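You operate a simulated robot arm through the tools that you are given. There is no shell and no other tool.

You are at the controls of a simulated robot arm. One attempt, no reset.

JOB
Zero the sugar meter with a drop from the water glass.
Fine: use the blue dropper, shut the cover, press the blue button once, then wipe the well dry with the white pad; put both back and shut the cover. Set down upright: blue dropper, white pad.

The check looks at the end state, three seconds after you hand in, the way a careful person would. Anything else that was tipped, shoved, dropped, spilled or broken makes it a failure. A push-on lid holds only when it is set on centred and level and pressed home; a screw cap is set on level and turned clockwise until tight.

ROBOT AND FRAMES
A 7-joint arm with a two-finger parallel gripper, fixed in place. Base frame: the origin is at the foot of the arm, x ahead of it, y to its left, z up. Lengths are in mm, angles in degrees, forces in N, time in s.
With the tool pointing down near the work surface it reaches from about 380 to 880 mm from the base axis. Its first joint turns from -166.0 to 166.0 degrees. Payload 3.43 kg.
Tool frame: the origin (TCP) lies between the finger pads and is the grasp point; the fingertips stand 34 mm ahead of it; z points along the fingers, y is the line along which they close. Largest opening 128 mm; finger width 24, thickness 12; the body of the gripper, 48 by 130 mm, starts 96 mm behind the TCP.
Orientation is that of the tool frame in the base frame, as [roll, pitch, yaw] about the fixed x, y, z axes, in that order (R = Rz(yaw) Ry(pitch) Rx(roll)). With the fingers straight down and closing along the base's y, the tool's x points along the base's -x, its y along +y and its z along -z.

CONTROLS
- The arm moves only by the tool send_rows. Its arguments are lists of equal length, an entry for each row: "translation": the shift along the base's x, y, z in cm, a list of three; "rotation": the turn, a rotation vector about the base's x, y, z in degrees, a list of three; "fingers": the gripper command, from -1 (fully open) to 1 (shut), values between in proportion. In form: {"translation": [[dx, dy, dz], ...], "rotation": [[ax, ay, az], ...], "fingers": [fingers, ...]}. A call has 1 to 20 rows; each row shifts and turns the commanded pose from where the row before left it. Rows are played at 5 a second. More than 50 mm and 8.6 degrees between two rows, or a gripper value outside its range, and nothing of the call is played. Where a pose cannot be reached the arm comes as near as it can. A force on the tool above 40 N (or 10 N above the force at the start of the call, whichever is more), or a blocked arm, ends the call early, and 0.2 s more pass. The fingers move at their own pace (about 153 mm/s each) and stop on an object; they squeeze with about 29 N. The grip force told is the motor's: it shows also when the fingers shut on nothing. Time passes only in rows, and 0.2 s behind the last, so rows that do not move let the fingers close. The reply holds the time, the measured pose of the TCP, the force on the tool along the base axes, the opening and the grip force, in the units named above and with some noise, with the torque about the TCP (base axes, N m) and any sound that the robot's microphone picked up.
- Cameras (640 x 400 px; columns grow to the right, rows downward): "scene" is fixed at [49.1, 499.2, 1494]; the picture's right is [-0.13, -0.99, 0.00], its down [-0.75, 0.10, -0.66] and it looks along [0.65, -0.08, -0.76] (base axes); focal length 247 px, centre (320, 200). "wrist" rides on the gripper at [76, -11, -160] in the tool frame; the picture's right is [0.15, 0.99, 0.00], its down [-0.88, 0.13, -0.46] and it looks along [-0.45, 0.07, 0.89] (tool axes); focal length 234 px, centre (320, 200). There is no depth. A picture from a camera that has moved, and an enlarged one, comes with that camera's place and axes in the base frame and with its lens.
- grab_frame(camera): a new picture of that camera. The clock stands still meanwhile.
- close_up(camera, box): a new picture of the part [left, top, right, bottom] of that camera's present view, enlarged. The clock stands still meanwhile.
- hand_in(): hands the job in; it is judged then, once.

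Places have to be worked out from the pictures, the camera data and where the tool is seen. Open the gripper and draw the arm clear of the work before you hand the job in, unless the task says otherwise.

The tools are called after "Emit:" by a JSON object that holds its "fn" and its "kwargs". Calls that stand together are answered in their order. send_rows: Moves the arm, as the interface text tells. Its arguments: {"type":"object","properties":{"translation":{"type":"array","items":{"type":"array","items":{"type":"number"}}},"rotation":{"type":"array","items":{"type":"array","items":{"type":"number"}}},"fingers":{"type":"array","items":{"type":"number"}}},"required":["translation","rotation","fingers"]} The other tools are called the same way: grab_frame (camera) takes a picture; close_up (camera, box) takes an enlarged picture of a part of a camera's view; hand_in () hands the job in.

At the start:

```text
clock: 0.0
ee_pos: [288.0, 362.9, 1275.7]
tcp_rot: [-180.0, 0.0, 180.0]
force: [0.0, -0.2, -0.6]
wrist_torque: [-0.02, -0.01, 0.03]
grip_width: 128.0
finger_force: 0.0
```

scene: 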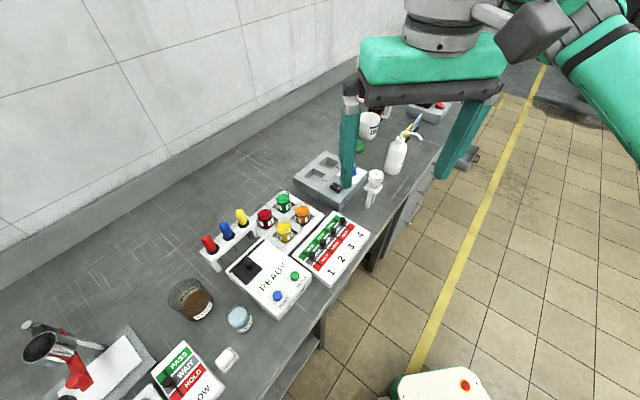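
wrist: 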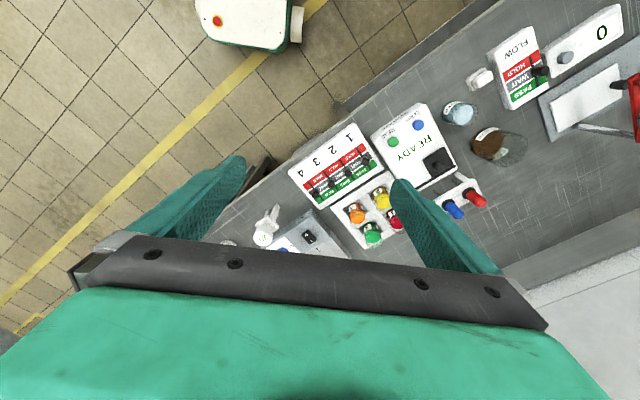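

I begin by looking closely at the meter, droppers and pads area in the scene.

Emit:
{"fn": "close_up", "kwargs": {"camera": "scene", "box": [190, 180, 350, 280]}}

Emit:
{"fn": "close_up", "kwargs": {"camera": "scene", "box": [140, 250, 300, 350]}}

Emit:
{"fn": "close_up", "kwargs": {"camera": "scene", "box": [280, 90, 460, 210]}}

Emit:
{"fn": "close_up", "kwargs": {"camera": "scene", "box": [0, 300, 260, 400]}}

Emit:
{"fn": "close_up", "kwargs": {"camera": "wrist", "box": [260, 80, 520, 260]}}

```text
4.00 times, centred on (270, 230) of scene
camera zoom: at [49.1, 499.2, 1494.0], right [-0.13, -0.99, 0.0], down [-0.75, 0.1, -0.66], along [0.65, -0.08, -0.76], focal length 987 px, centre (520, 80)
```

zoom: 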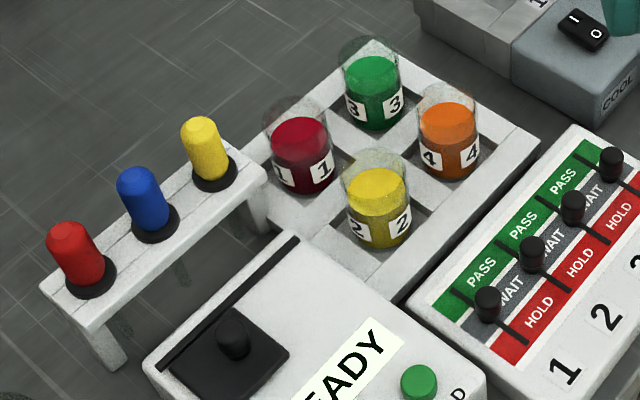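

```text
4.00 times, centred on (220, 300) of scene
camera zoom: at [49.1, 499.2, 1494.0], right [-0.13, -0.99, 0.0], down [-0.75, 0.1, -0.66], along [0.65, -0.08, -0.76], focal length 987 px, centre (720, -200)
```

zoom: 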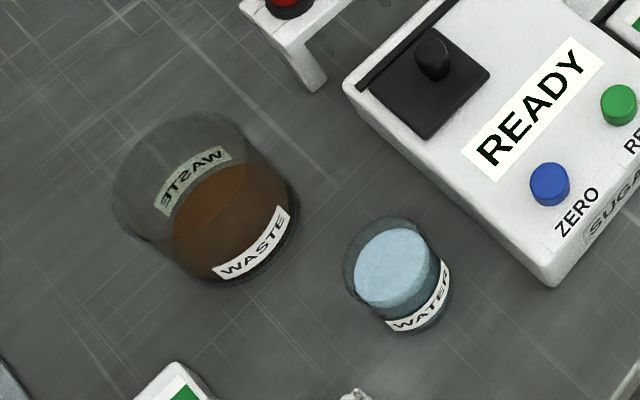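

```text
3.33 times, centred on (370, 150) of scene
camera zoom: at [49.1, 499.2, 1494.0], right [-0.13, -0.99, 0.0], down [-0.75, 0.1, -0.66], along [0.65, -0.08, -0.76], focal length 822 px, centre (153, 367)
```

zoom: 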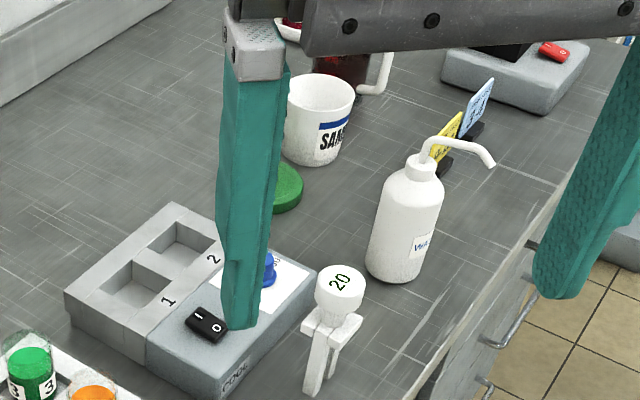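

```text
2.46 times, centred on (130, 350) of scene
camera zoom: at [49.1, 499.2, 1494.0], right [-0.13, -0.99, 0.0], down [-0.75, 0.1, -0.66], along [0.65, -0.08, -0.76], focal length 607 px, centre (788, -169)
```

zoom: 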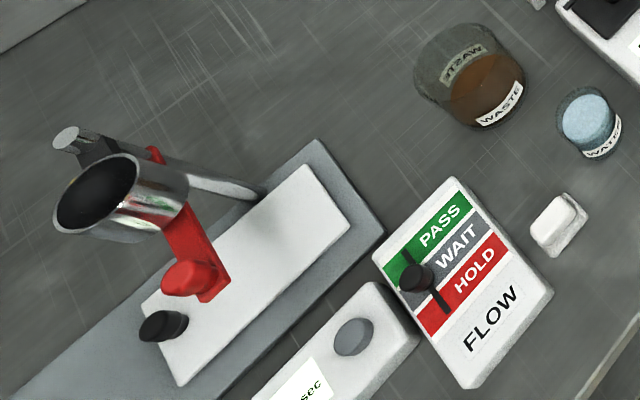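

```text
2.22 times, centred on (390, 170) of wrist
camera zoom: at [212.6, 351.3, 1433.4], right [-0.15, 0.99, 0.0], down [0.88, 0.13, 0.46], along [0.45, 0.07, -0.89], focal length 520 px, centre (164, 267)
```

zoom: 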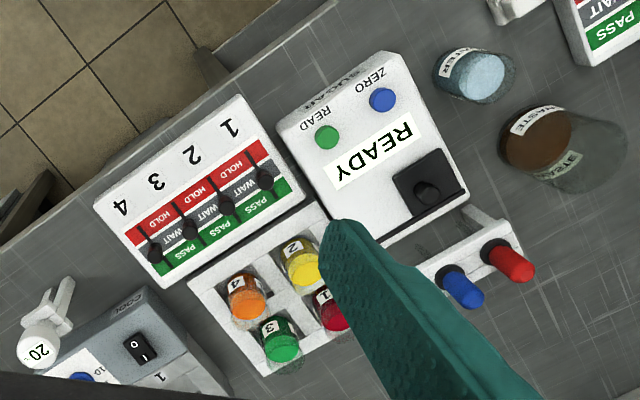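

The meter (blue button about x263 y569 z924) lies on a bench turned about 45°. I move above it, turning the tool 45° so the fingers close along the bench, to look with the wrist camera.

Emit:
{"fn": "send_rows", "kwargs": {"translation": [[0, 3.8, -1.5], [0, 3.8, -1.5], [0, 3.8, -1.5], [0, 3.8, -1.5], [0, 3.8, -1.5], [0, 3.0, -1.5], [0, 0, 0]], "rotation": [[0, 0, 7.5], [0, 0, 7.5], [0, 0, 7.5], [0, 0, 7.5], [0, 0, 7.5], [0, 0, 7.5], [0, 0, 0]], "fingers": [-1, -1, -1, -1, -1, -1, -1]}}

Emit:
{"fn": "grab_frame", "kwargs": {"camera": "wrist"}}

Emit:
{"fn": "grab_frame", "kwargs": {"camera": "scene"}}

```text
clock: 1.6
ee_pos: [288.6, 586.0, 1185.8]
tcp_rot: [-180.0, 0.0, -134.8]
force: [-0.1, 0.2, -1.0]
wrist_torque: [-0.02, 0.0, -0.03]
grip_width: 127.9
finger_force: 0.0
```

```text
taken
camera wrist: at [242.3, 524.6, 1345.4], right [-0.8, 0.59, 0.0], down [0.53, 0.72, 0.46], along [0.27, 0.37, -0.89], focal length 234 px, centre (320, 200)
```

wrist: 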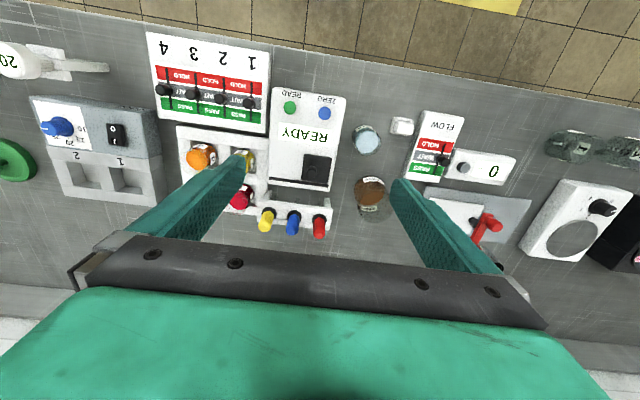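

```text
taken
```

scene: 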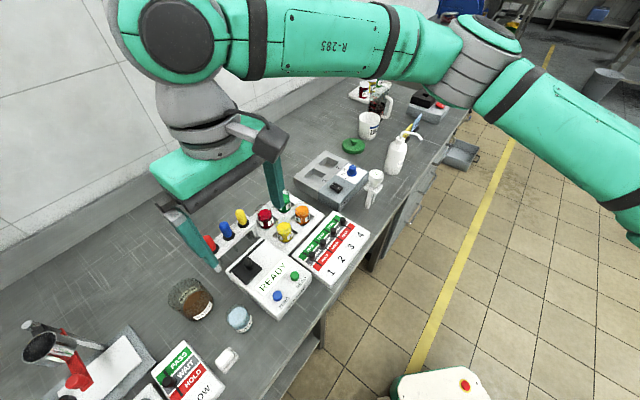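

The wrist view now shows the meter, droppers, water glass and pad together; I enlarge these.

Emit:
{"fn": "close_up", "kwargs": {"camera": "wrist", "box": [240, 70, 430, 190]}}

Emit:
{"fn": "close_up", "kwargs": {"camera": "wrist", "box": [240, 150, 400, 250]}}

Emit:
{"fn": "close_up", "kwargs": {"camera": "wrist", "box": [340, 100, 440, 160]}}

Emit:
{"fn": "close_up", "kwargs": {"camera": "scene", "box": [190, 330, 270, 380]}}

Emit:
{"fn": "close_up", "kwargs": {"camera": "scene", "box": [180, 220, 340, 320]}}

```text
3.33 times, centred on (335, 130) of wrist
camera zoom: at [242.3, 524.6, 1345.4], right [-0.8, 0.59, 0.0], down [0.53, 0.72, 0.46], along [0.27, 0.37, -0.89], focal length 781 px, centre (270, 433)
```

zoom: 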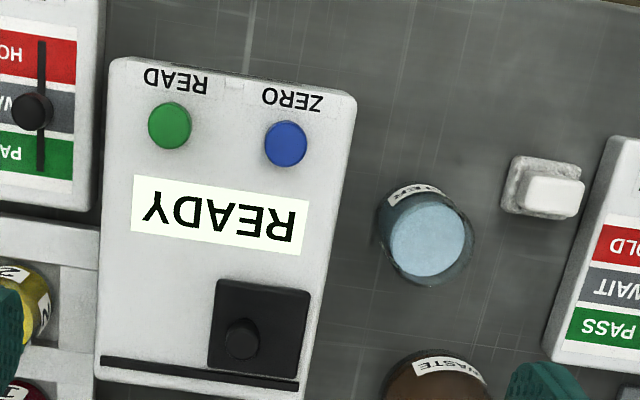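

```text
4.00 times, centred on (320, 200) of wrist
camera zoom: at [242.3, 524.6, 1345.4], right [-0.8, 0.59, 0.0], down [0.53, 0.72, 0.46], along [0.27, 0.37, -0.89], focal length 937 px, centre (320, 200)
```

zoom: 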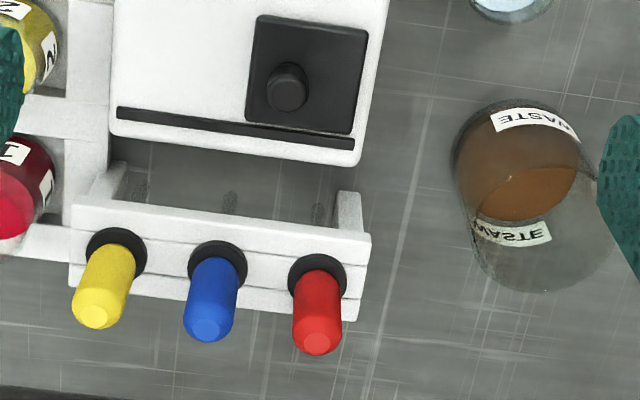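

```text
6.40 times, centred on (390, 130) of wrist
camera zoom: at [242.3, 524.6, 1345.4], right [-0.8, 0.59, 0.0], down [0.53, 0.72, 0.46], along [0.27, 0.37, -0.89], focal length 1499 px, centre (-128, 648)
```

zoom: 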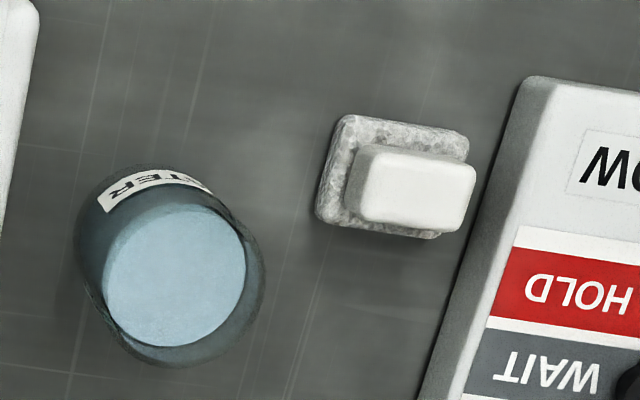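

```text
8.00 times, centred on (230, 355) of scene
camera zoom: at [49.1, 499.2, 1494.0], right [-0.13, -0.99, 0.0], down [-0.75, 0.1, -0.66], along [0.65, -0.08, -0.76], focal length 1974 px, centre (1040, -1040)
```

zoom: 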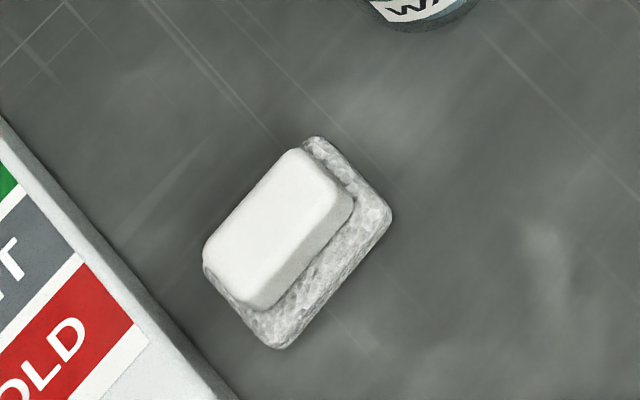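

```text
4.00 times, centred on (260, 270) of scene
camera zoom: at [49.1, 499.2, 1494.0], right [-0.13, -0.99, 0.0], down [-0.75, 0.1, -0.66], along [0.65, -0.08, -0.76], focal length 987 px, centre (560, -80)
```

zoom: 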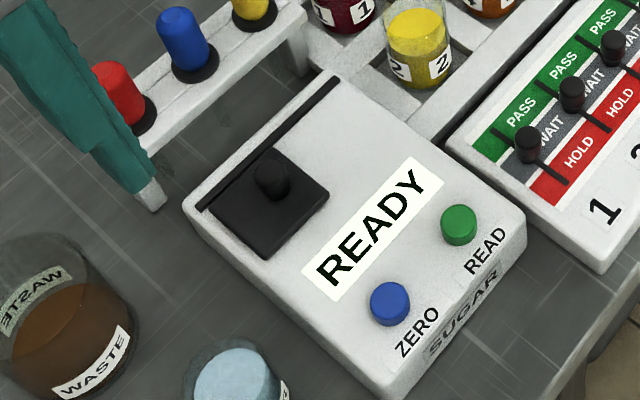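

Bench layout is clear: the cover is a black plate with a knob sliding along a rail; the blue dropper is mid-rack, about (420, 685). I move over the dropper for a closer look.

Emit:
{"fn": "send_rows", "kwargs": {"translation": [[2.6, 1.96, -1.7], [2.6, 1.96, -1.7], [2.6, 1.96, -1.7], [2.6, 1.96, -1.7], [2.5, 1.96, -1.7], [0, 0, 0]], "rotation": [[0, 0, 0], [0, 0, 0], [0, 0, 0], [0, 0, 0], [0, 0, 0], [0, 0, 0]], "fingers": [-1, -1, -1, -1, -1, -1]}}

Emit:
{"fn": "grab_frame", "kwargs": {"camera": "wrist"}}

Emit:
{"fn": "grab_frame", "kwargs": {"camera": "scene"}}

```text
clock: 3.0
ee_pos: [417.7, 680.7, 1100.7]
tcp_rot: [-180.0, 0.1, -134.9]
force: [-0.1, 0.5, -0.1]
wrist_torque: [0.0, -0.01, -0.02]
grip_width: 128.1
finger_force: 0.1
```

```text
taken
camera wrist: at [371.8, 618.9, 1260.1], right [-0.8, 0.6, 0.0], down [0.53, 0.72, 0.46], along [0.27, 0.37, -0.89], focal length 234 px, centre (320, 200)
```

wrist: 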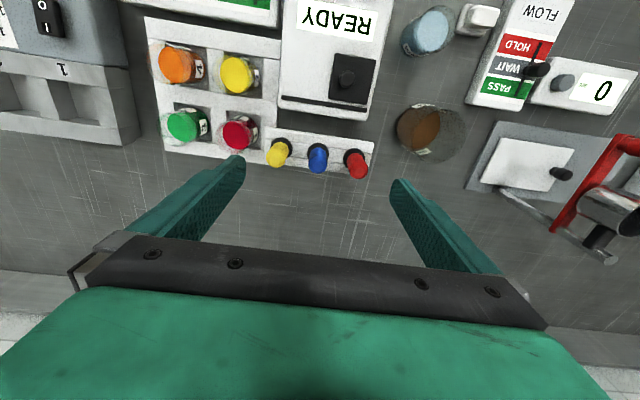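

```text
taken
```

scene: 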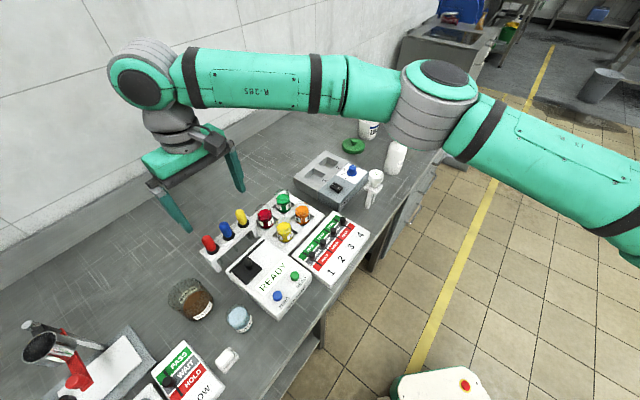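

The droppers sit just ahead of the finger line; enlarging for measurement.

Emit:
{"fn": "close_up", "kwargs": {"camera": "wrist", "box": [250, 110, 410, 210]}}

Emit:
{"fn": "close_up", "kwargs": {"camera": "wrist", "box": [270, 0, 430, 100]}}

Emit:
{"fn": "close_up", "kwargs": {"camera": "wrist", "box": [380, 0, 540, 100]}}

Emit:
{"fn": "close_up", "kwargs": {"camera": "scene", "box": [180, 190, 300, 265]}}

```text
4.00 times, centred on (330, 160) of wrist
camera zoom: at [371.8, 618.9, 1260.1], right [-0.8, 0.6, 0.0], down [0.53, 0.72, 0.46], along [0.27, 0.37, -0.89], focal length 937 px, centre (280, 360)
```

zoom: 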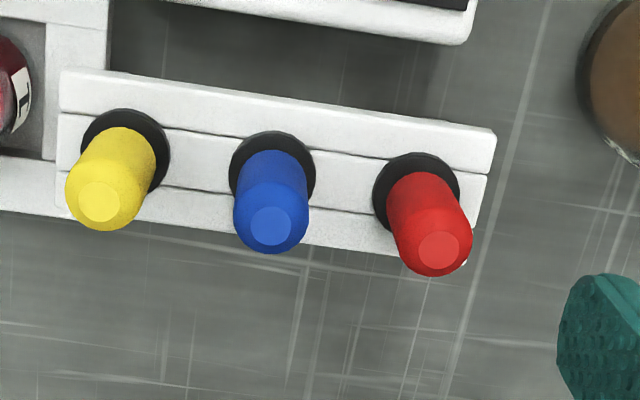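

```text
4.00 times, centred on (350, 50) of wrist
camera zoom: at [371.8, 618.9, 1260.1], right [-0.8, 0.6, 0.0], down [0.53, 0.72, 0.46], along [0.27, 0.37, -0.89], focal length 937 px, centre (200, 800)
```

zoom: 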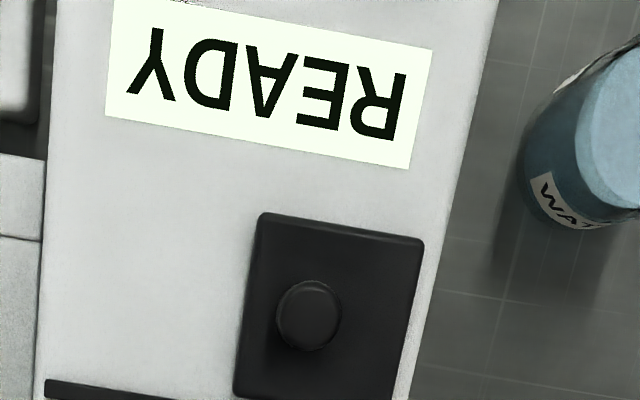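

```text
4.00 times, centred on (460, 50) of wrist
camera zoom: at [371.8, 618.9, 1260.1], right [-0.8, 0.6, 0.0], down [0.53, 0.72, 0.46], along [0.27, 0.37, -0.89], focal length 937 px, centre (-240, 800)
```

zoom: 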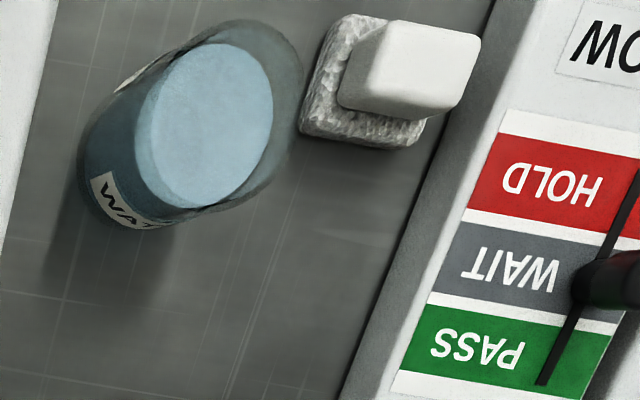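

```text
5.33 times, centred on (240, 228) of scene
camera zoom: at [49.1, 499.2, 1494.0], right [-0.13, -0.99, 0.0], down [-0.75, 0.1, -0.66], along [0.65, -0.08, -0.76], focal length 1316 px, centre (747, 53)
```

zoom: 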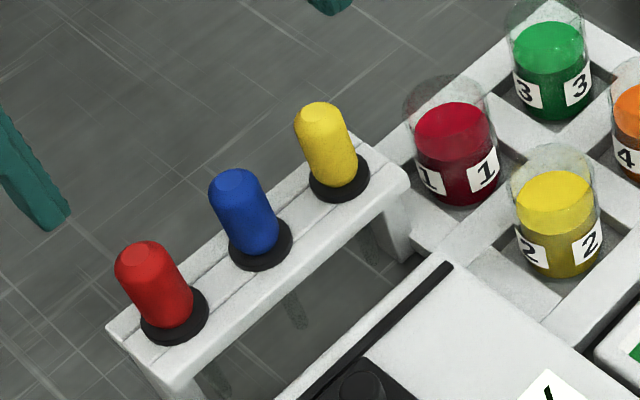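

Triangulated: blue bulb top ≈(428, 691, 994), water surface ≈(232, 657, 917), cover knob ≈(346, 639, 936). Next I hover over the knob with the fingers part-closed to refine before opening the cover.

Emit:
{"fn": "send_rows", "kwargs": {"translation": [[-2.4, -1.4, -1.0], [-2.4, -1.4, -2.0], [-2.4, -1.4, -3.0], [0, 0, 0]], "rotation": [[0, 0, 0], [0, 0, 0], [0, 0, 0], [0, 0, 0]], "fingers": [-0.5, 0, 0.2, 0.2]}}

Emit:
{"fn": "grab_frame", "kwargs": {"camera": "wrist"}}

Emit:
{"fn": "close_up", "kwargs": {"camera": "wrist", "box": [240, 80, 400, 180]}}

Emit:
{"fn": "close_up", "kwargs": {"camera": "scene", "box": [180, 200, 340, 300]}}

```text
clock: 4.0
ee_pos: [346.7, 640.2, 1040.3]
tcp_rot: [180.0, 0.1, -135.0]
force: [0.4, -0.2, 0.2]
wrist_torque: [-0.01, 0.03, -0.07]
grip_width: 51.5
finger_force: 0.1
```

```text
taken
camera wrist: at [301.0, 577.8, 1199.8], right [-0.8, 0.6, 0.0], down [0.53, 0.71, 0.46], along [0.27, 0.37, -0.89], focal length 234 px, centre (320, 200)
```

wrist: 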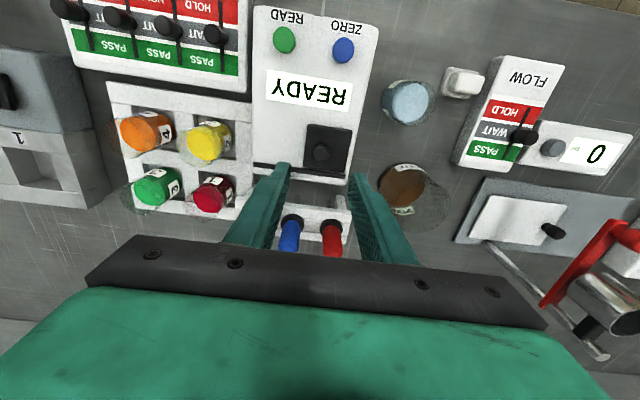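

```text
4.00 times, centred on (320, 130) of wrist
camera zoom: at [301.0, 577.8, 1199.8], right [-0.8, 0.6, 0.0], down [0.53, 0.71, 0.46], along [0.27, 0.37, -0.89], focal length 937 px, centre (320, 480)
```

zoom: 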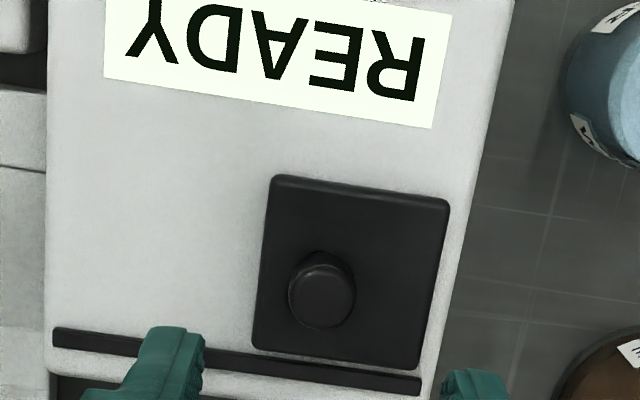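

```text
4.00 times, centred on (260, 250) of scene
camera zoom: at [49.1, 499.2, 1494.0], right [-0.13, -0.99, 0.0], down [-0.75, 0.1, -0.66], along [0.65, -0.08, -0.76], focal length 987 px, centre (560, 0)
```

zoom: 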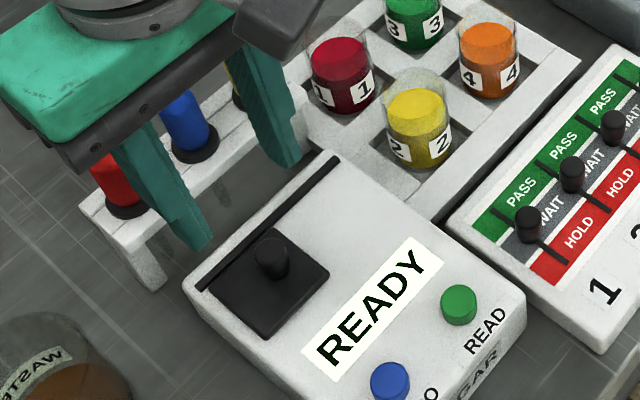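

Knob top is ≈(345, 638.5, 940), plate top ≈920, and the rail leaves ~60 mm of travel toward the bench's near end (+x,−y). I lower over the knob and grip it.

Emit:
{"fn": "send_rows", "kwargs": {"translation": [[-0.16, -0.16, -3.0], [0, 0, -3.0], [0, 0, -1.6], [0, 0, -0.5], [0, 0, 0]], "rotation": [[0, 0, 0], [0, 0, 0], [0, 0, 0], [0, 0, 0], [0, 0, 0]], "fingers": [0.2, 0.2, 0.2, 0.2, 0.2]}}

Emit:
{"fn": "close_up", "kwargs": {"camera": "wrist", "box": [240, 120, 400, 220]}}

Emit:
{"fn": "close_up", "kwargs": {"camera": "scene", "box": [180, 200, 340, 300]}}

```text
clock: 5.2
ee_pos: [346.2, 636.8, 958.1]
tcp_rot: [-179.9, 0.0, -135.0]
force: [1.0, 0.0, -0.3]
wrist_torque: [0.0, 0.04, 0.0]
grip_width: 51.3
finger_force: 0.1
```

```text
4.00 times, centred on (320, 170) of wrist
camera zoom: at [299.2, 575.0, 1117.4], right [-0.8, 0.6, 0.0], down [0.53, 0.71, 0.46], along [0.27, 0.37, -0.89], focal length 937 px, centre (320, 320)
```

zoom: 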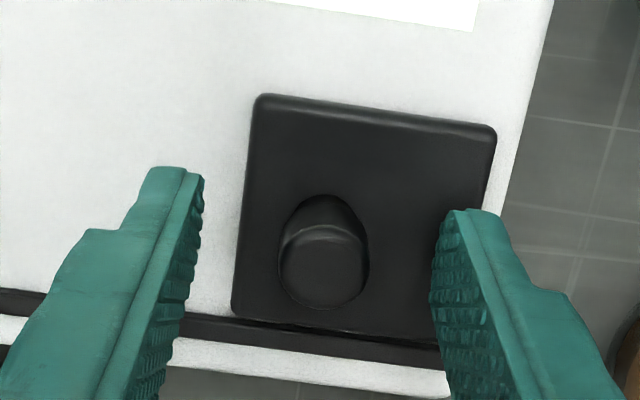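

```text
4.00 times, centred on (260, 250) of scene
camera zoom: at [49.1, 499.2, 1494.0], right [-0.13, -0.99, 0.0], down [-0.75, 0.1, -0.66], along [0.65, -0.08, -0.76], focal length 987 px, centre (560, 0)
```

zoom: 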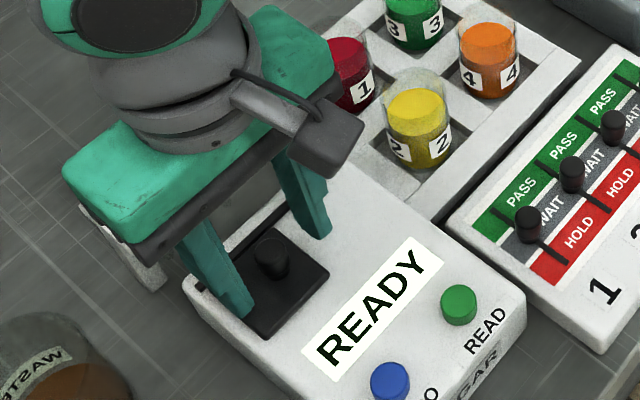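

The knob is between the fingers, about 2–3 mm further back than centre; I shift slightly and close.

Emit:
{"fn": "send_rows", "kwargs": {"translation": [[0.12, 0.2, 0], [0, 0, 0], [0, 0, 0], [0, 0, 0]], "rotation": [[0, 0, 0], [0, 0, 0], [0, 0, 0], [0, 0, 0]], "fingers": [0.2, 0.5, 0.9, 0.9]}}

Emit:
{"fn": "close_up", "kwargs": {"camera": "wrist", "box": [240, 120, 400, 220]}}

```text
clock: 6.2
ee_pos: [346.7, 637.8, 958.8]
tcp_rot: [179.9, 0.0, -135.0]
force: [-0.6, -0.9, -0.7]
wrist_torque: [0.03, 0.0, 0.01]
grip_width: 17.2
finger_force: 44.5
```

```text
4.00 times, centred on (320, 170) of wrist
camera zoom: at [300.1, 576.8, 1117.9], right [-0.8, 0.6, 0.0], down [0.53, 0.71, 0.46], along [0.27, 0.37, -0.89], focal length 937 px, centre (320, 320)
```

zoom: 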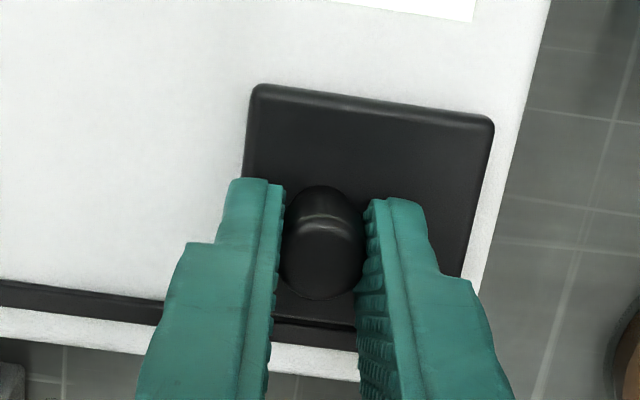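

Knob gripped (17 mm). I slide it gently 2 cm toward +x,−y and watch the force.

Emit:
{"fn": "send_rows", "kwargs": {"translation": [[0.35, -0.35, 0], [0.35, -0.35, 0], [0.35, -0.35, 0], [0.35, -0.35, 0]], "rotation": [[0, 0, 0], [0, 0, 0], [0, 0, 0], [0, 0, 0]], "fingers": [0.9, 0.9, 0.9, 0.9]}}

Emit:
{"fn": "close_up", "kwargs": {"camera": "wrist", "box": [240, 80, 440, 205]}}

Emit:
{"fn": "close_up", "kwargs": {"camera": "scene", "box": [180, 200, 340, 300]}}

```text
clock: 7.2
ee_pos: [359.9, 624.4, 959.4]
tcp_rot: [180.0, 0.0, -135.0]
force: [-3.9, -3.2, 12.0]
wrist_torque: [-0.14, 0.08, 0.02]
grip_width: 17.2
finger_force: 45.3
```

```text
3.20 times, centred on (340, 142) of wrist
camera zoom: at [313.5, 563.3, 1117.8], right [-0.8, 0.6, 0.0], down [0.53, 0.71, 0.46], along [0.27, 0.37, -0.89], focal length 749 px, centre (256, 384)
```

zoom: 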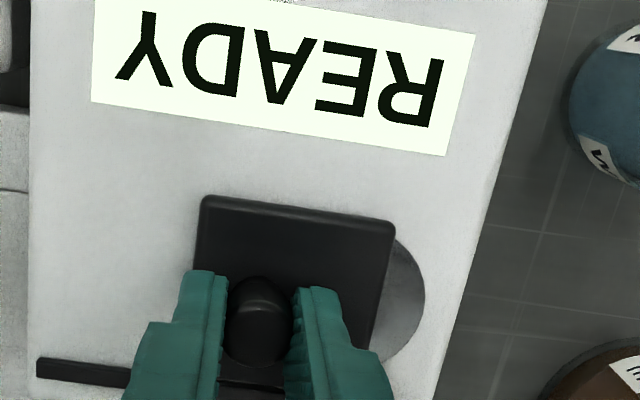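

```text
4.00 times, centred on (260, 250) of scene
camera zoom: at [49.1, 499.2, 1494.0], right [-0.13, -0.99, 0.0], down [-0.75, 0.1, -0.66], along [0.65, -0.08, -0.76], focal length 987 px, centre (560, 0)
```

zoom: 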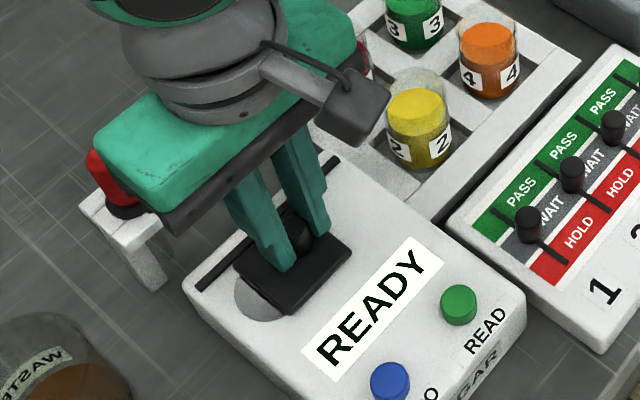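

The cover slides and the well is coming into view. There's 12 N vertical load, so I lift the command by half a millimetre and go on.

Emit:
{"fn": "send_rows", "kwargs": {"translation": [[0, 0, 0.05], [0.3, -0.3, 0], [0.35, -0.35, 0], [0.35, -0.35, 0], [0, 0, 0]], "rotation": [[0, 0, 0], [0, 0, 0], [0, 0, 0], [0, 0, 0], [0, 0, 0]], "fingers": [0.9, 0.9, 0.9, 0.9, 0.9]}}

Emit:
{"fn": "close_up", "kwargs": {"camera": "wrist", "box": [240, 80, 440, 205]}}

Emit:
{"fn": "close_up", "kwargs": {"camera": "scene", "box": [180, 200, 340, 300]}}

```text
clock: 8.4
ee_pos: [369.5, 614.2, 957.2]
tcp_rot: [-179.9, 0.1, -134.9]
force: [-0.3, -0.4, -1.0]
wrist_torque: [0.07, -0.03, -0.01]
grip_width: 17.3
finger_force: 45.2
```

```text
3.20 times, centred on (340, 142) of wrist
camera zoom: at [323.4, 553.6, 1117.9], right [-0.8, 0.6, 0.0], down [0.53, 0.71, 0.46], along [0.27, 0.37, -0.89], focal length 749 px, centre (256, 384)
```

zoom: 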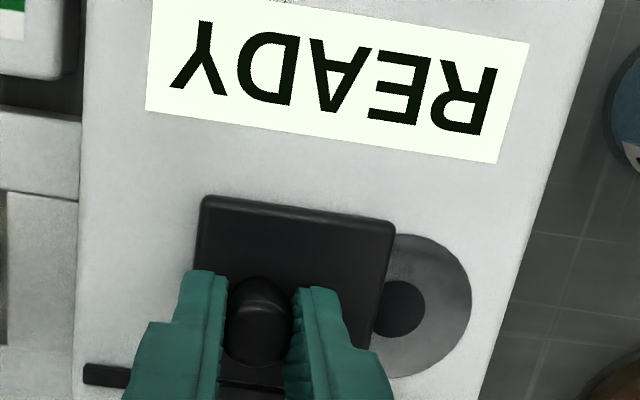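

```text
4.00 times, centred on (260, 250) of scene
camera zoom: at [49.1, 499.2, 1494.0], right [-0.13, -0.99, 0.0], down [-0.75, 0.1, -0.66], along [0.65, -0.08, -0.76], focal length 987 px, centre (560, 0)
```

zoom: 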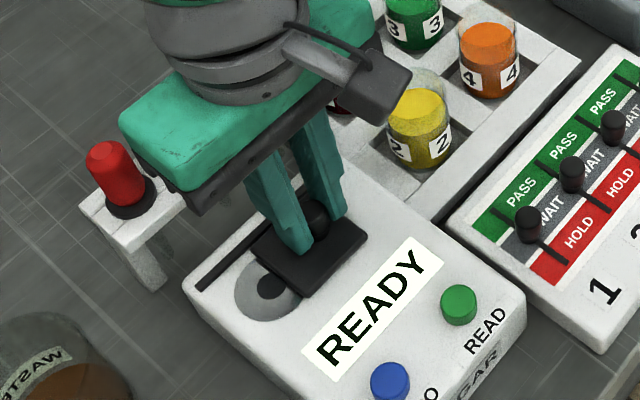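

Well visible: a metal disc with a dark hole. I slide 2 cm more to clear it fully.

Emit:
{"fn": "send_rows", "kwargs": {"translation": [[0.35, -0.35, 0], [0.35, -0.35, 0], [0.35, -0.35, 0], [0.35, -0.35, 0], [0, 0, 0]], "rotation": [[0, 0, 0], [0, 0, 0], [0, 0, 0], [0, 0, 0], [0, 0, 0]], "fingers": [0.9, 0.9, 0.9, 0.9, 0.9]}}

Emit:
{"fn": "close_up", "kwargs": {"camera": "wrist", "box": [240, 80, 440, 205]}}

Emit:
{"fn": "close_up", "kwargs": {"camera": "scene", "box": [180, 200, 340, 300]}}

```text
clock: 9.6
ee_pos: [383.8, 601.1, 959.4]
tcp_rot: [180.0, 0.0, -135.0]
force: [3.1, 2.6, -12.6]
wrist_torque: [0.19, -0.13, -0.01]
grip_width: 17.2
finger_force: 44.7
```

```text
3.20 times, centred on (340, 142) of wrist
camera zoom: at [338.0, 539.0, 1117.9], right [-0.8, 0.6, 0.0], down [0.53, 0.71, 0.46], along [0.27, 0.37, -0.89], focal length 749 px, centre (256, 384)
```

zoom: 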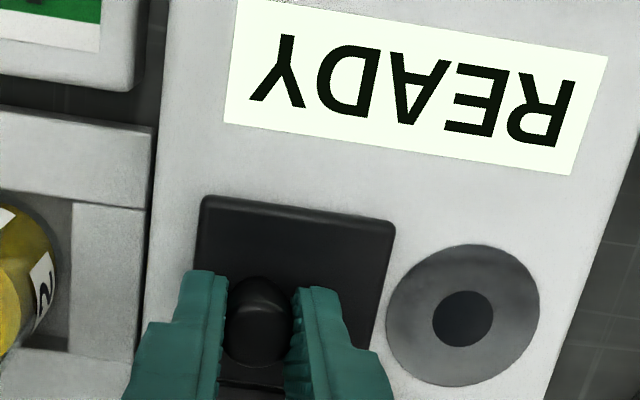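

```text
4.00 times, centred on (260, 250) of scene
camera zoom: at [49.1, 499.2, 1494.0], right [-0.13, -0.99, 0.0], down [-0.75, 0.1, -0.66], along [0.65, -0.08, -0.76], focal length 987 px, centre (560, 0)
```

zoom: 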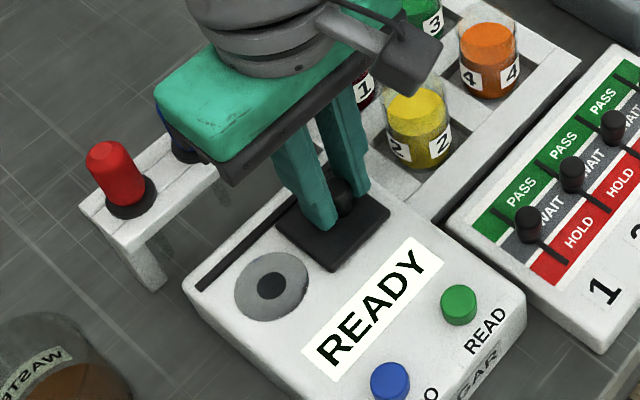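

Nearly fully clear. I take another 4 mm and check whether load builds up (end stop).

Emit:
{"fn": "send_rows", "kwargs": {"translation": [[0.14, -0.14, 0], [0.14, -0.14, 0], [0, 0, 0]], "rotation": [[0, 0, 0], [0, 0, 0], [0, 0, 0]], "fingers": [0.9, 0.9, 0.9]}}

Emit:
{"fn": "close_up", "kwargs": {"camera": "wrist", "box": [240, 80, 440, 205]}}

```text
clock: 10.4
ee_pos: [385.4, 598.7, 958.4]
tcp_rot: [-179.9, -0.1, -135.1]
force: [2.8, 9.8, -17.0]
wrist_torque: [0.46, -0.26, -0.03]
grip_width: 17.2
finger_force: 44.7
```

```text
3.20 times, centred on (340, 142) of wrist
camera zoom: at [339.9, 536.9, 1117.9], right [-0.8, 0.6, 0.0], down [0.53, 0.71, 0.46], along [0.27, 0.37, -0.89], focal length 749 px, centre (256, 384)
```

zoom: 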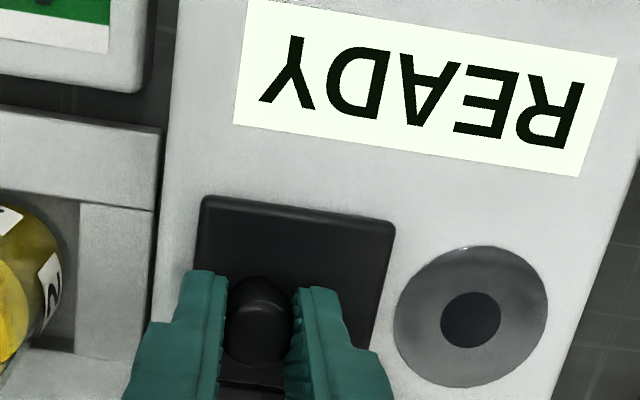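

The cover is at its open stop and the well centre is ≈(338.6, 642.5). I back off a hair, release the knob and rise.

Emit:
{"fn": "send_rows", "kwargs": {"translation": [[-0.08, 0.08, 0], [0, 0, 0], [0, 0, 0], [0, 0, 3], [0, 0, 4], [0, 0, 4], [0, 0, 0]], "rotation": [[0, 0, 0], [0, 0, 0], [0, 0, 0], [0, 0, 0], [0, 0, 0], [0, 0, 0], [0, 0, 0]], "fingers": [0.9, 0.4, 0.3, 0.3, 0.3, 0.3, 0.3]}}

Emit:
{"fn": "grab_frame", "kwargs": {"camera": "wrist"}}

Emit:
{"fn": "close_up", "kwargs": {"camera": "scene", "box": [180, 200, 340, 300]}}

```text
clock: 12.0
ee_pos: [385.0, 597.0, 1067.1]
tcp_rot: [179.9, 0.0, -135.0]
force: [-0.4, 0.2, 0.2]
wrist_torque: [-0.02, -0.04, 0.0]
grip_width: 44.9
finger_force: 0.1
```

```text
taken
camera wrist: at [338.4, 535.6, 1226.0], right [-0.8, 0.6, 0.0], down [0.53, 0.71, 0.46], along [0.27, 0.37, -0.89], focal length 234 px, centre (320, 200)
```

wrist: 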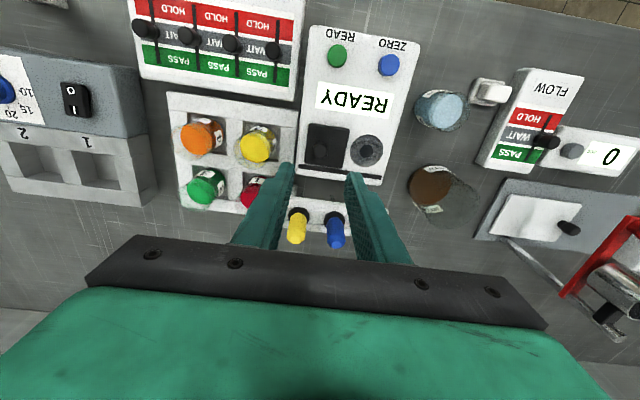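

```text
4.00 times, centred on (260, 250) of scene
camera zoom: at [49.1, 499.2, 1494.0], right [-0.13, -0.99, 0.0], down [-0.75, 0.1, -0.66], along [0.65, -0.08, -0.76], focal length 987 px, centre (560, 0)
```

zoom: 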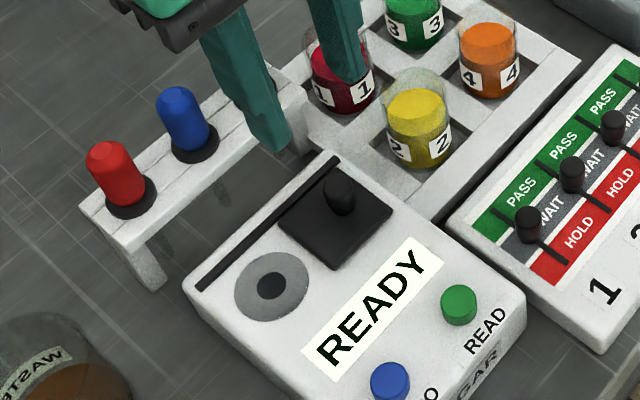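

Cover stays open. Now I move over the blue dropper (428, 691) with ~45 mm opening and look before descending.

Emit:
{"fn": "send_rows", "kwargs": {"translation": [[1.43, 3.13, 0.4], [1.43, 3.13, 0.4], [1.43, 3.13, 0.4], [0, 0, 0]], "rotation": [[0, 0, 0], [0, 0, 0], [0, 0, 0], [0, 0, 0]], "fingers": [0.3, 0.3, 0.3, 0.3]}}

Emit:
{"fn": "close_up", "kwargs": {"camera": "wrist", "box": [240, 120, 400, 220]}}

Emit:
{"fn": "close_up", "kwargs": {"camera": "scene", "box": [180, 170, 300, 245]}}

```text
clock: 13.0
ee_pos: [429.0, 694.3, 1082.0]
tcp_rot: [-179.9, 0.0, -135.0]
force: [0.8, 0.3, 0.9]
wrist_torque: [-0.01, 0.01, 0.0]
grip_width: 44.7
finger_force: 0.0
```

```text
4.00 times, centred on (320, 170) of wrist
camera zoom: at [382.4, 632.3, 1241.1], right [-0.8, 0.6, 0.0], down [0.53, 0.72, 0.46], along [0.27, 0.37, -0.89], focal length 937 px, centre (320, 320)
```

zoom: 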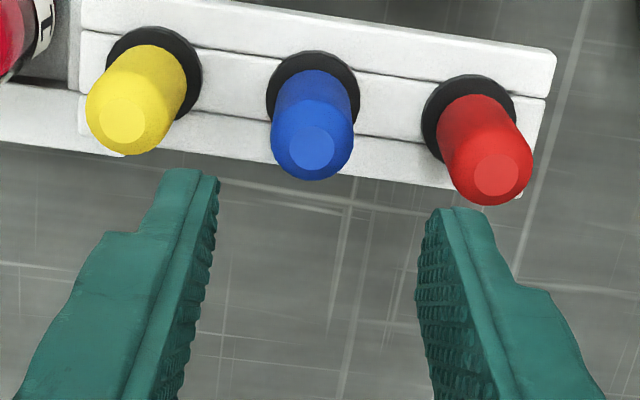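

```text
5.33 times, centred on (240, 208) of scene
camera zoom: at [49.1, 499.2, 1494.0], right [-0.13, -0.99, 0.0], down [-0.75, 0.1, -0.66], along [0.65, -0.08, -0.76], focal length 1316 px, centre (747, 160)
```

zoom: 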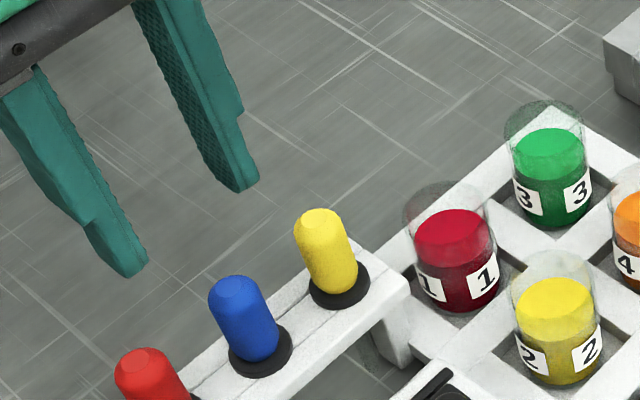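

Bulb confirmed at (428.1, 690.5, 994.7); the TCP is 3.3 mm too far in y. I correct and descend with 40 mm opening to z≈973.

Emit:
{"fn": "send_rows", "kwargs": {"translation": [[-0.03, -0.33, -1.0], [0, 0, -3.0], [0, 0, -3.0], [0, 0, -2.5], [0, 0, -1.0], [0, 0, 0]], "rotation": [[0, 0, 0], [0, 0, 0], [0, 0, 0], [0, 0, 0], [0, 0, 0], [0, 0, 0]], "fingers": [0.37, 0.37, 0.37, 0.37, 0.37, 0.37]}}

Emit:
{"fn": "close_up", "kwargs": {"camera": "wrist", "box": [240, 120, 400, 220]}}

Emit:
{"fn": "close_up", "kwargs": {"camera": "scene", "box": [180, 190, 300, 265]}}

```text
clock: 14.4
ee_pos: [428.3, 691.2, 978.8]
tcp_rot: [-180.0, 0.2, -135.0]
force: [-1.9, -2.7, 22.8]
wrist_torque: [-0.67, -0.15, -0.07]
grip_width: 40.5
finger_force: 0.5
```

```text
4.00 times, centred on (320, 170) of wrist
camera zoom: at [381.9, 628.3, 1138.1], right [-0.8, 0.6, 0.0], down [0.53, 0.71, 0.46], along [0.27, 0.37, -0.89], focal length 937 px, centre (320, 320)
```

zoom: 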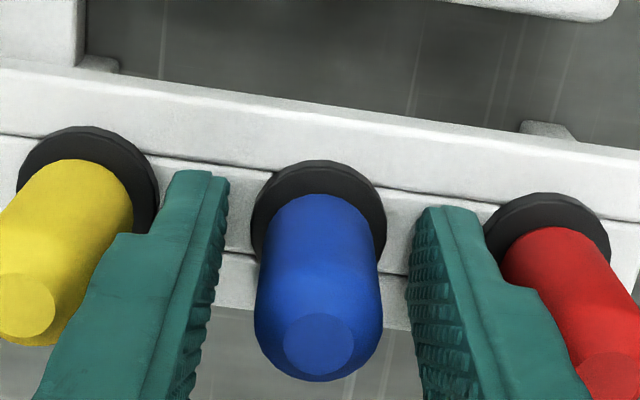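

```text
5.33 times, centred on (240, 228) of scene
camera zoom: at [49.1, 499.2, 1494.0], right [-0.13, -0.99, 0.0], down [-0.75, 0.1, -0.66], along [0.65, -0.08, -0.76], focal length 1316 px, centre (747, 53)
```

zoom: 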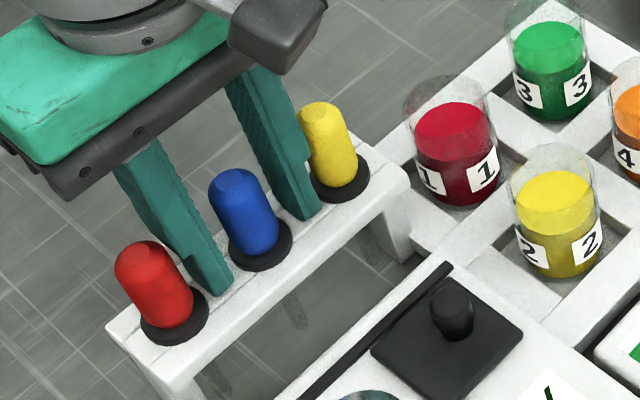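

The fingertips touched the rack top at z≈945 (22 N). I raise at once to TCP ≈987, so the tips clear the collar.

Emit:
{"fn": "send_rows", "kwargs": {"translation": [[0, 0, 1.4], [0, 0, 0]], "rotation": [[0, 0, 0], [0, 0, 0]], "fingers": [0.37, 0.37]}}

Emit:
{"fn": "close_up", "kwargs": {"camera": "wrist", "box": [240, 120, 400, 220]}}

Emit:
{"fn": "close_up", "kwargs": {"camera": "scene", "box": [180, 190, 300, 265]}}

```text
clock: 15.0
ee_pos: [427.5, 690.5, 990.9]
tcp_rot: [180.0, 0.0, -135.1]
force: [-0.4, 0.0, -0.9]
wrist_torque: [0.0, -0.01, -0.02]
grip_width: 40.5
finger_force: 0.0
```

```text
4.00 times, centred on (320, 170) of wrist
camera zoom: at [382.4, 628.9, 1149.7], right [-0.8, 0.6, 0.0], down [0.53, 0.71, 0.46], along [0.27, 0.37, -0.89], focal length 937 px, centre (320, 320)
```

zoom: 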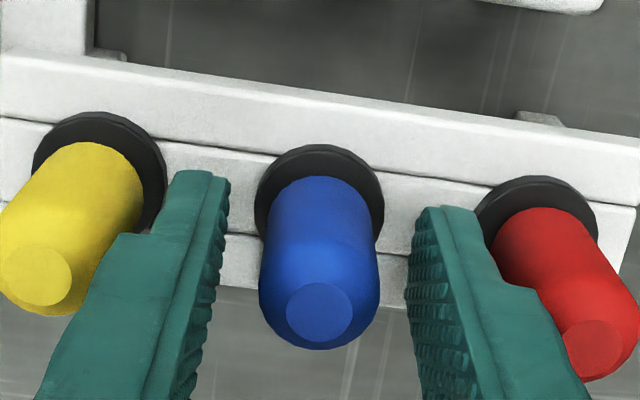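

```text
5.33 times, centred on (240, 228) of scene
camera zoom: at [49.1, 499.2, 1494.0], right [-0.13, -0.99, 0.0], down [-0.75, 0.1, -0.66], along [0.65, -0.08, -0.76], focal length 1316 px, centre (747, 53)
```

zoom: 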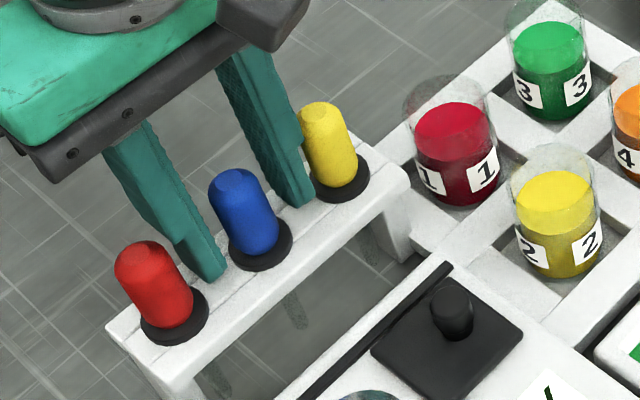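

No disturbance visible. Now I close on the bulb gradually to learn its width and softness.

Emit:
{"fn": "send_rows", "kwargs": {"translation": [[0, 0, 0], [0, 0, 0], [0, 0, 0]], "rotation": [[0, 0, 0], [0, 0, 0], [0, 0, 0]], "fingers": [0.6, 0.67, 0.67]}}

Emit:
{"fn": "send_rows", "kwargs": {"translation": [[0, 0, 0], [0, 0, 0]], "rotation": [[0, 0, 0], [0, 0, 0]], "fingers": [0.7, 0.7]}}

```text
clock: 15.8
ee_pos: [428.9, 690.4, 990.7]
tcp_rot: [179.9, 0.0, -135.0]
force: [-0.1, -0.1, 0.4]
wrist_torque: [0.02, 0.01, -0.05]
grip_width: 22.4
finger_force: 1.4
```

```text
clock: 16.4
ee_pos: [429.3, 691.0, 990.9]
tcp_rot: [-180.0, -0.1, -135.0]
force: [-0.2, 0.1, 0.1]
wrist_torque: [0.0, 0.02, 0.01]
grip_width: 20.9
finger_force: 29.0
```

Emit:
{"fn": "send_rows", "kwargs": {"translation": [[0, 0, 0], [0, 0, 0]], "rotation": [[0, 0, 0], [0, 0, 0]], "fingers": [0.78, 0.78]}}

Emit:
{"fn": "close_up", "kwargs": {"camera": "wrist", "box": [240, 120, 400, 220]}}

```text
clock: 17.0
ee_pos: [428.5, 691.5, 991.5]
tcp_rot: [-180.0, 0.0, -135.0]
force: [0.4, 0.1, 0.5]
wrist_torque: [0.02, 0.02, -0.02]
grip_width: 20.7
finger_force: 29.3
```

```text
4.00 times, centred on (320, 170) of wrist
camera zoom: at [382.5, 628.9, 1150.2], right [-0.8, 0.6, 0.0], down [0.53, 0.71, 0.46], along [0.27, 0.37, -0.89], focal length 937 px, centre (320, 320)
```

zoom: 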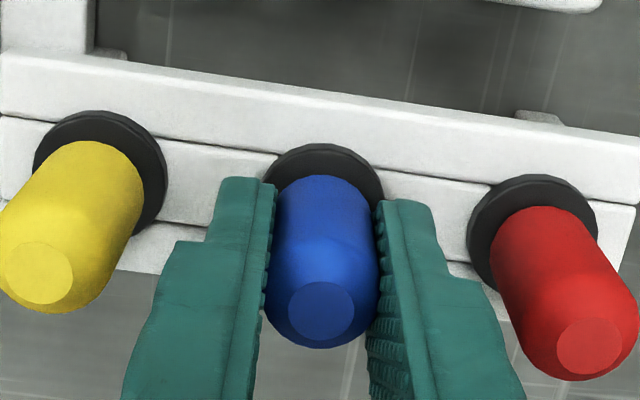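

The bulb is about 22 mm relaxed, and saturates at 20.7 mm with 29 N. I test a lighter hold (0.68) for later drawing, still in the rack.

Emit:
{"fn": "send_rows", "kwargs": {"translation": [[0, 0, 0], [0, 0, 0], [0, 0, 0]], "rotation": [[0, 0, 0], [0, 0, 0], [0, 0, 0]], "fingers": [0.68, 0.68, 0.68]}}

Emit:
{"fn": "send_rows", "kwargs": {"translation": [[0, 0, 0], [0, 0, 0], [0, 0, 0]], "rotation": [[0, 0, 0], [0, 0, 0], [0, 0, 0]], "fingers": [0.665, 0.665, 0.665]}}

```text
clock: 17.8
ee_pos: [428.8, 690.8, 991.5]
tcp_rot: [-180.0, 0.0, -134.9]
force: [0.4, 0.1, -0.9]
wrist_torque: [-0.02, -0.02, -0.01]
grip_width: 21.3
finger_force: 25.0
```

```text
clock: 18.6
ee_pos: [428.2, 690.3, 991.6]
tcp_rot: [179.9, 0.0, -135.0]
force: [0.0, 0.3, -0.1]
wrist_torque: [-0.03, 0.02, 0.01]
grip_width: 22.6
finger_force: 0.9
```

At 0.665 the hold is ~1 N, at 0.68 25 N. I grip firmly (0.78) and lift the dropper straight up 11 cm.

Emit:
{"fn": "send_rows", "kwargs": {"translation": [[0, 0, 0], [0, 0, 1.0], [0, 0, 2.0], [0, 0, 2.5], [0, 0, 2.5], [0, 0, 2.5], [0, 0, 1.0], [0, 0, 0]], "rotation": [[0, 0, 0], [0, 0, 0], [0, 0, 0], [0, 0, 0], [0, 0, 0], [0, 0, 0], [0, 0, 0], [0, 0, 0]], "fingers": [0.78, 0.78, 0.78, 0.78, 0.78, 0.78, 0.78, 0.78]}}

Emit:
{"fn": "close_up", "kwargs": {"camera": "wrist", "box": [240, 80, 400, 180]}}

Emit:
{"fn": "close_up", "kwargs": {"camera": "scene", "box": [140, 130, 300, 230]}}

```text
clock: 20.4
ee_pos: [429.0, 691.4, 1103.8]
tcp_rot: [-180.0, 0.0, -135.0]
force: [-0.1, 0.6, 0.6]
wrist_torque: [-0.02, -0.02, -0.02]
grip_width: 20.6
finger_force: 28.8
```

```text
4.00 times, centred on (320, 130) of wrist
camera zoom: at [382.1, 629.3, 1263.2], right [-0.8, 0.6, 0.0], down [0.53, 0.71, 0.46], along [0.27, 0.37, -0.89], focal length 937 px, centre (320, 480)
```

zoom: 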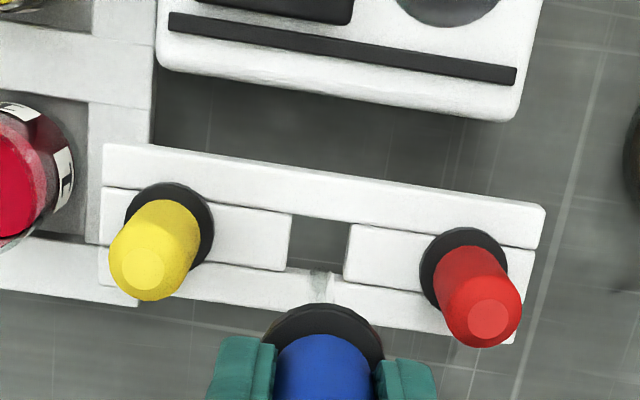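

```text
4.00 times, centred on (220, 180) of scene
camera zoom: at [49.1, 499.2, 1494.0], right [-0.13, -0.99, 0.0], down [-0.75, 0.1, -0.66], along [0.65, -0.08, -0.76], focal length 987 px, centre (720, 280)
```

zoom: 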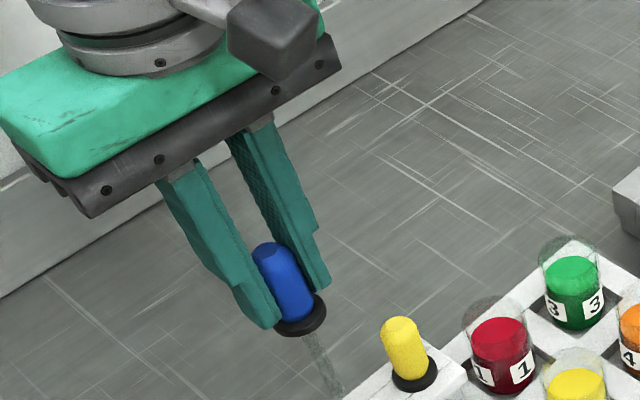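

Dropper lifted cleanly. I look at its full length to find the tip.

Emit:
{"fn": "close_up", "kwargs": {"camera": "scene", "box": [180, 180, 276, 240]}}

Emit:
{"fn": "close_up", "kwargs": {"camera": "wrist", "box": [288, 130, 352, 170]}}

```text
6.67 times, centred on (228, 210) of scene
camera zoom: at [49.1, 499.2, 1494.0], right [-0.13, -0.99, 0.0], down [-0.75, 0.1, -0.66], along [0.65, -0.08, -0.76], focal length 1645 px, centre (933, 133)
```

zoom: 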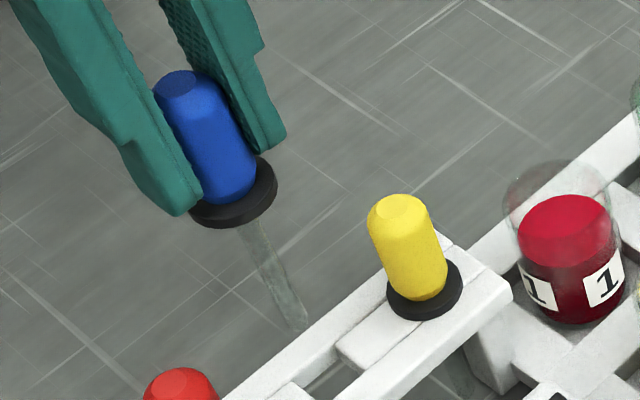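

```text
10.00 times, centred on (320, 150) of wrist
camera zoom: at [382.1, 629.3, 1263.2], right [-0.8, 0.6, 0.0], down [0.53, 0.71, 0.46], along [0.27, 0.37, -0.89], focal length 2342 px, centre (320, 700)
```

zoom: 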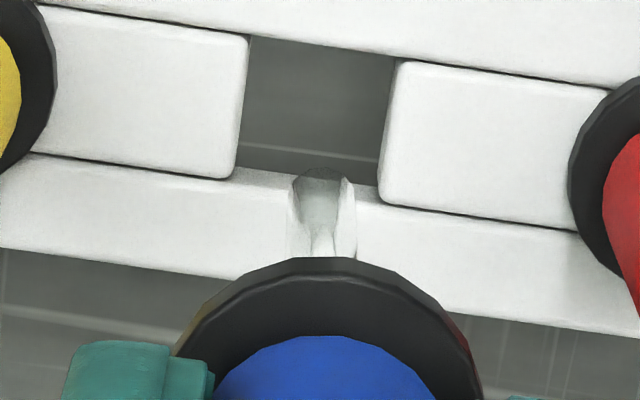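

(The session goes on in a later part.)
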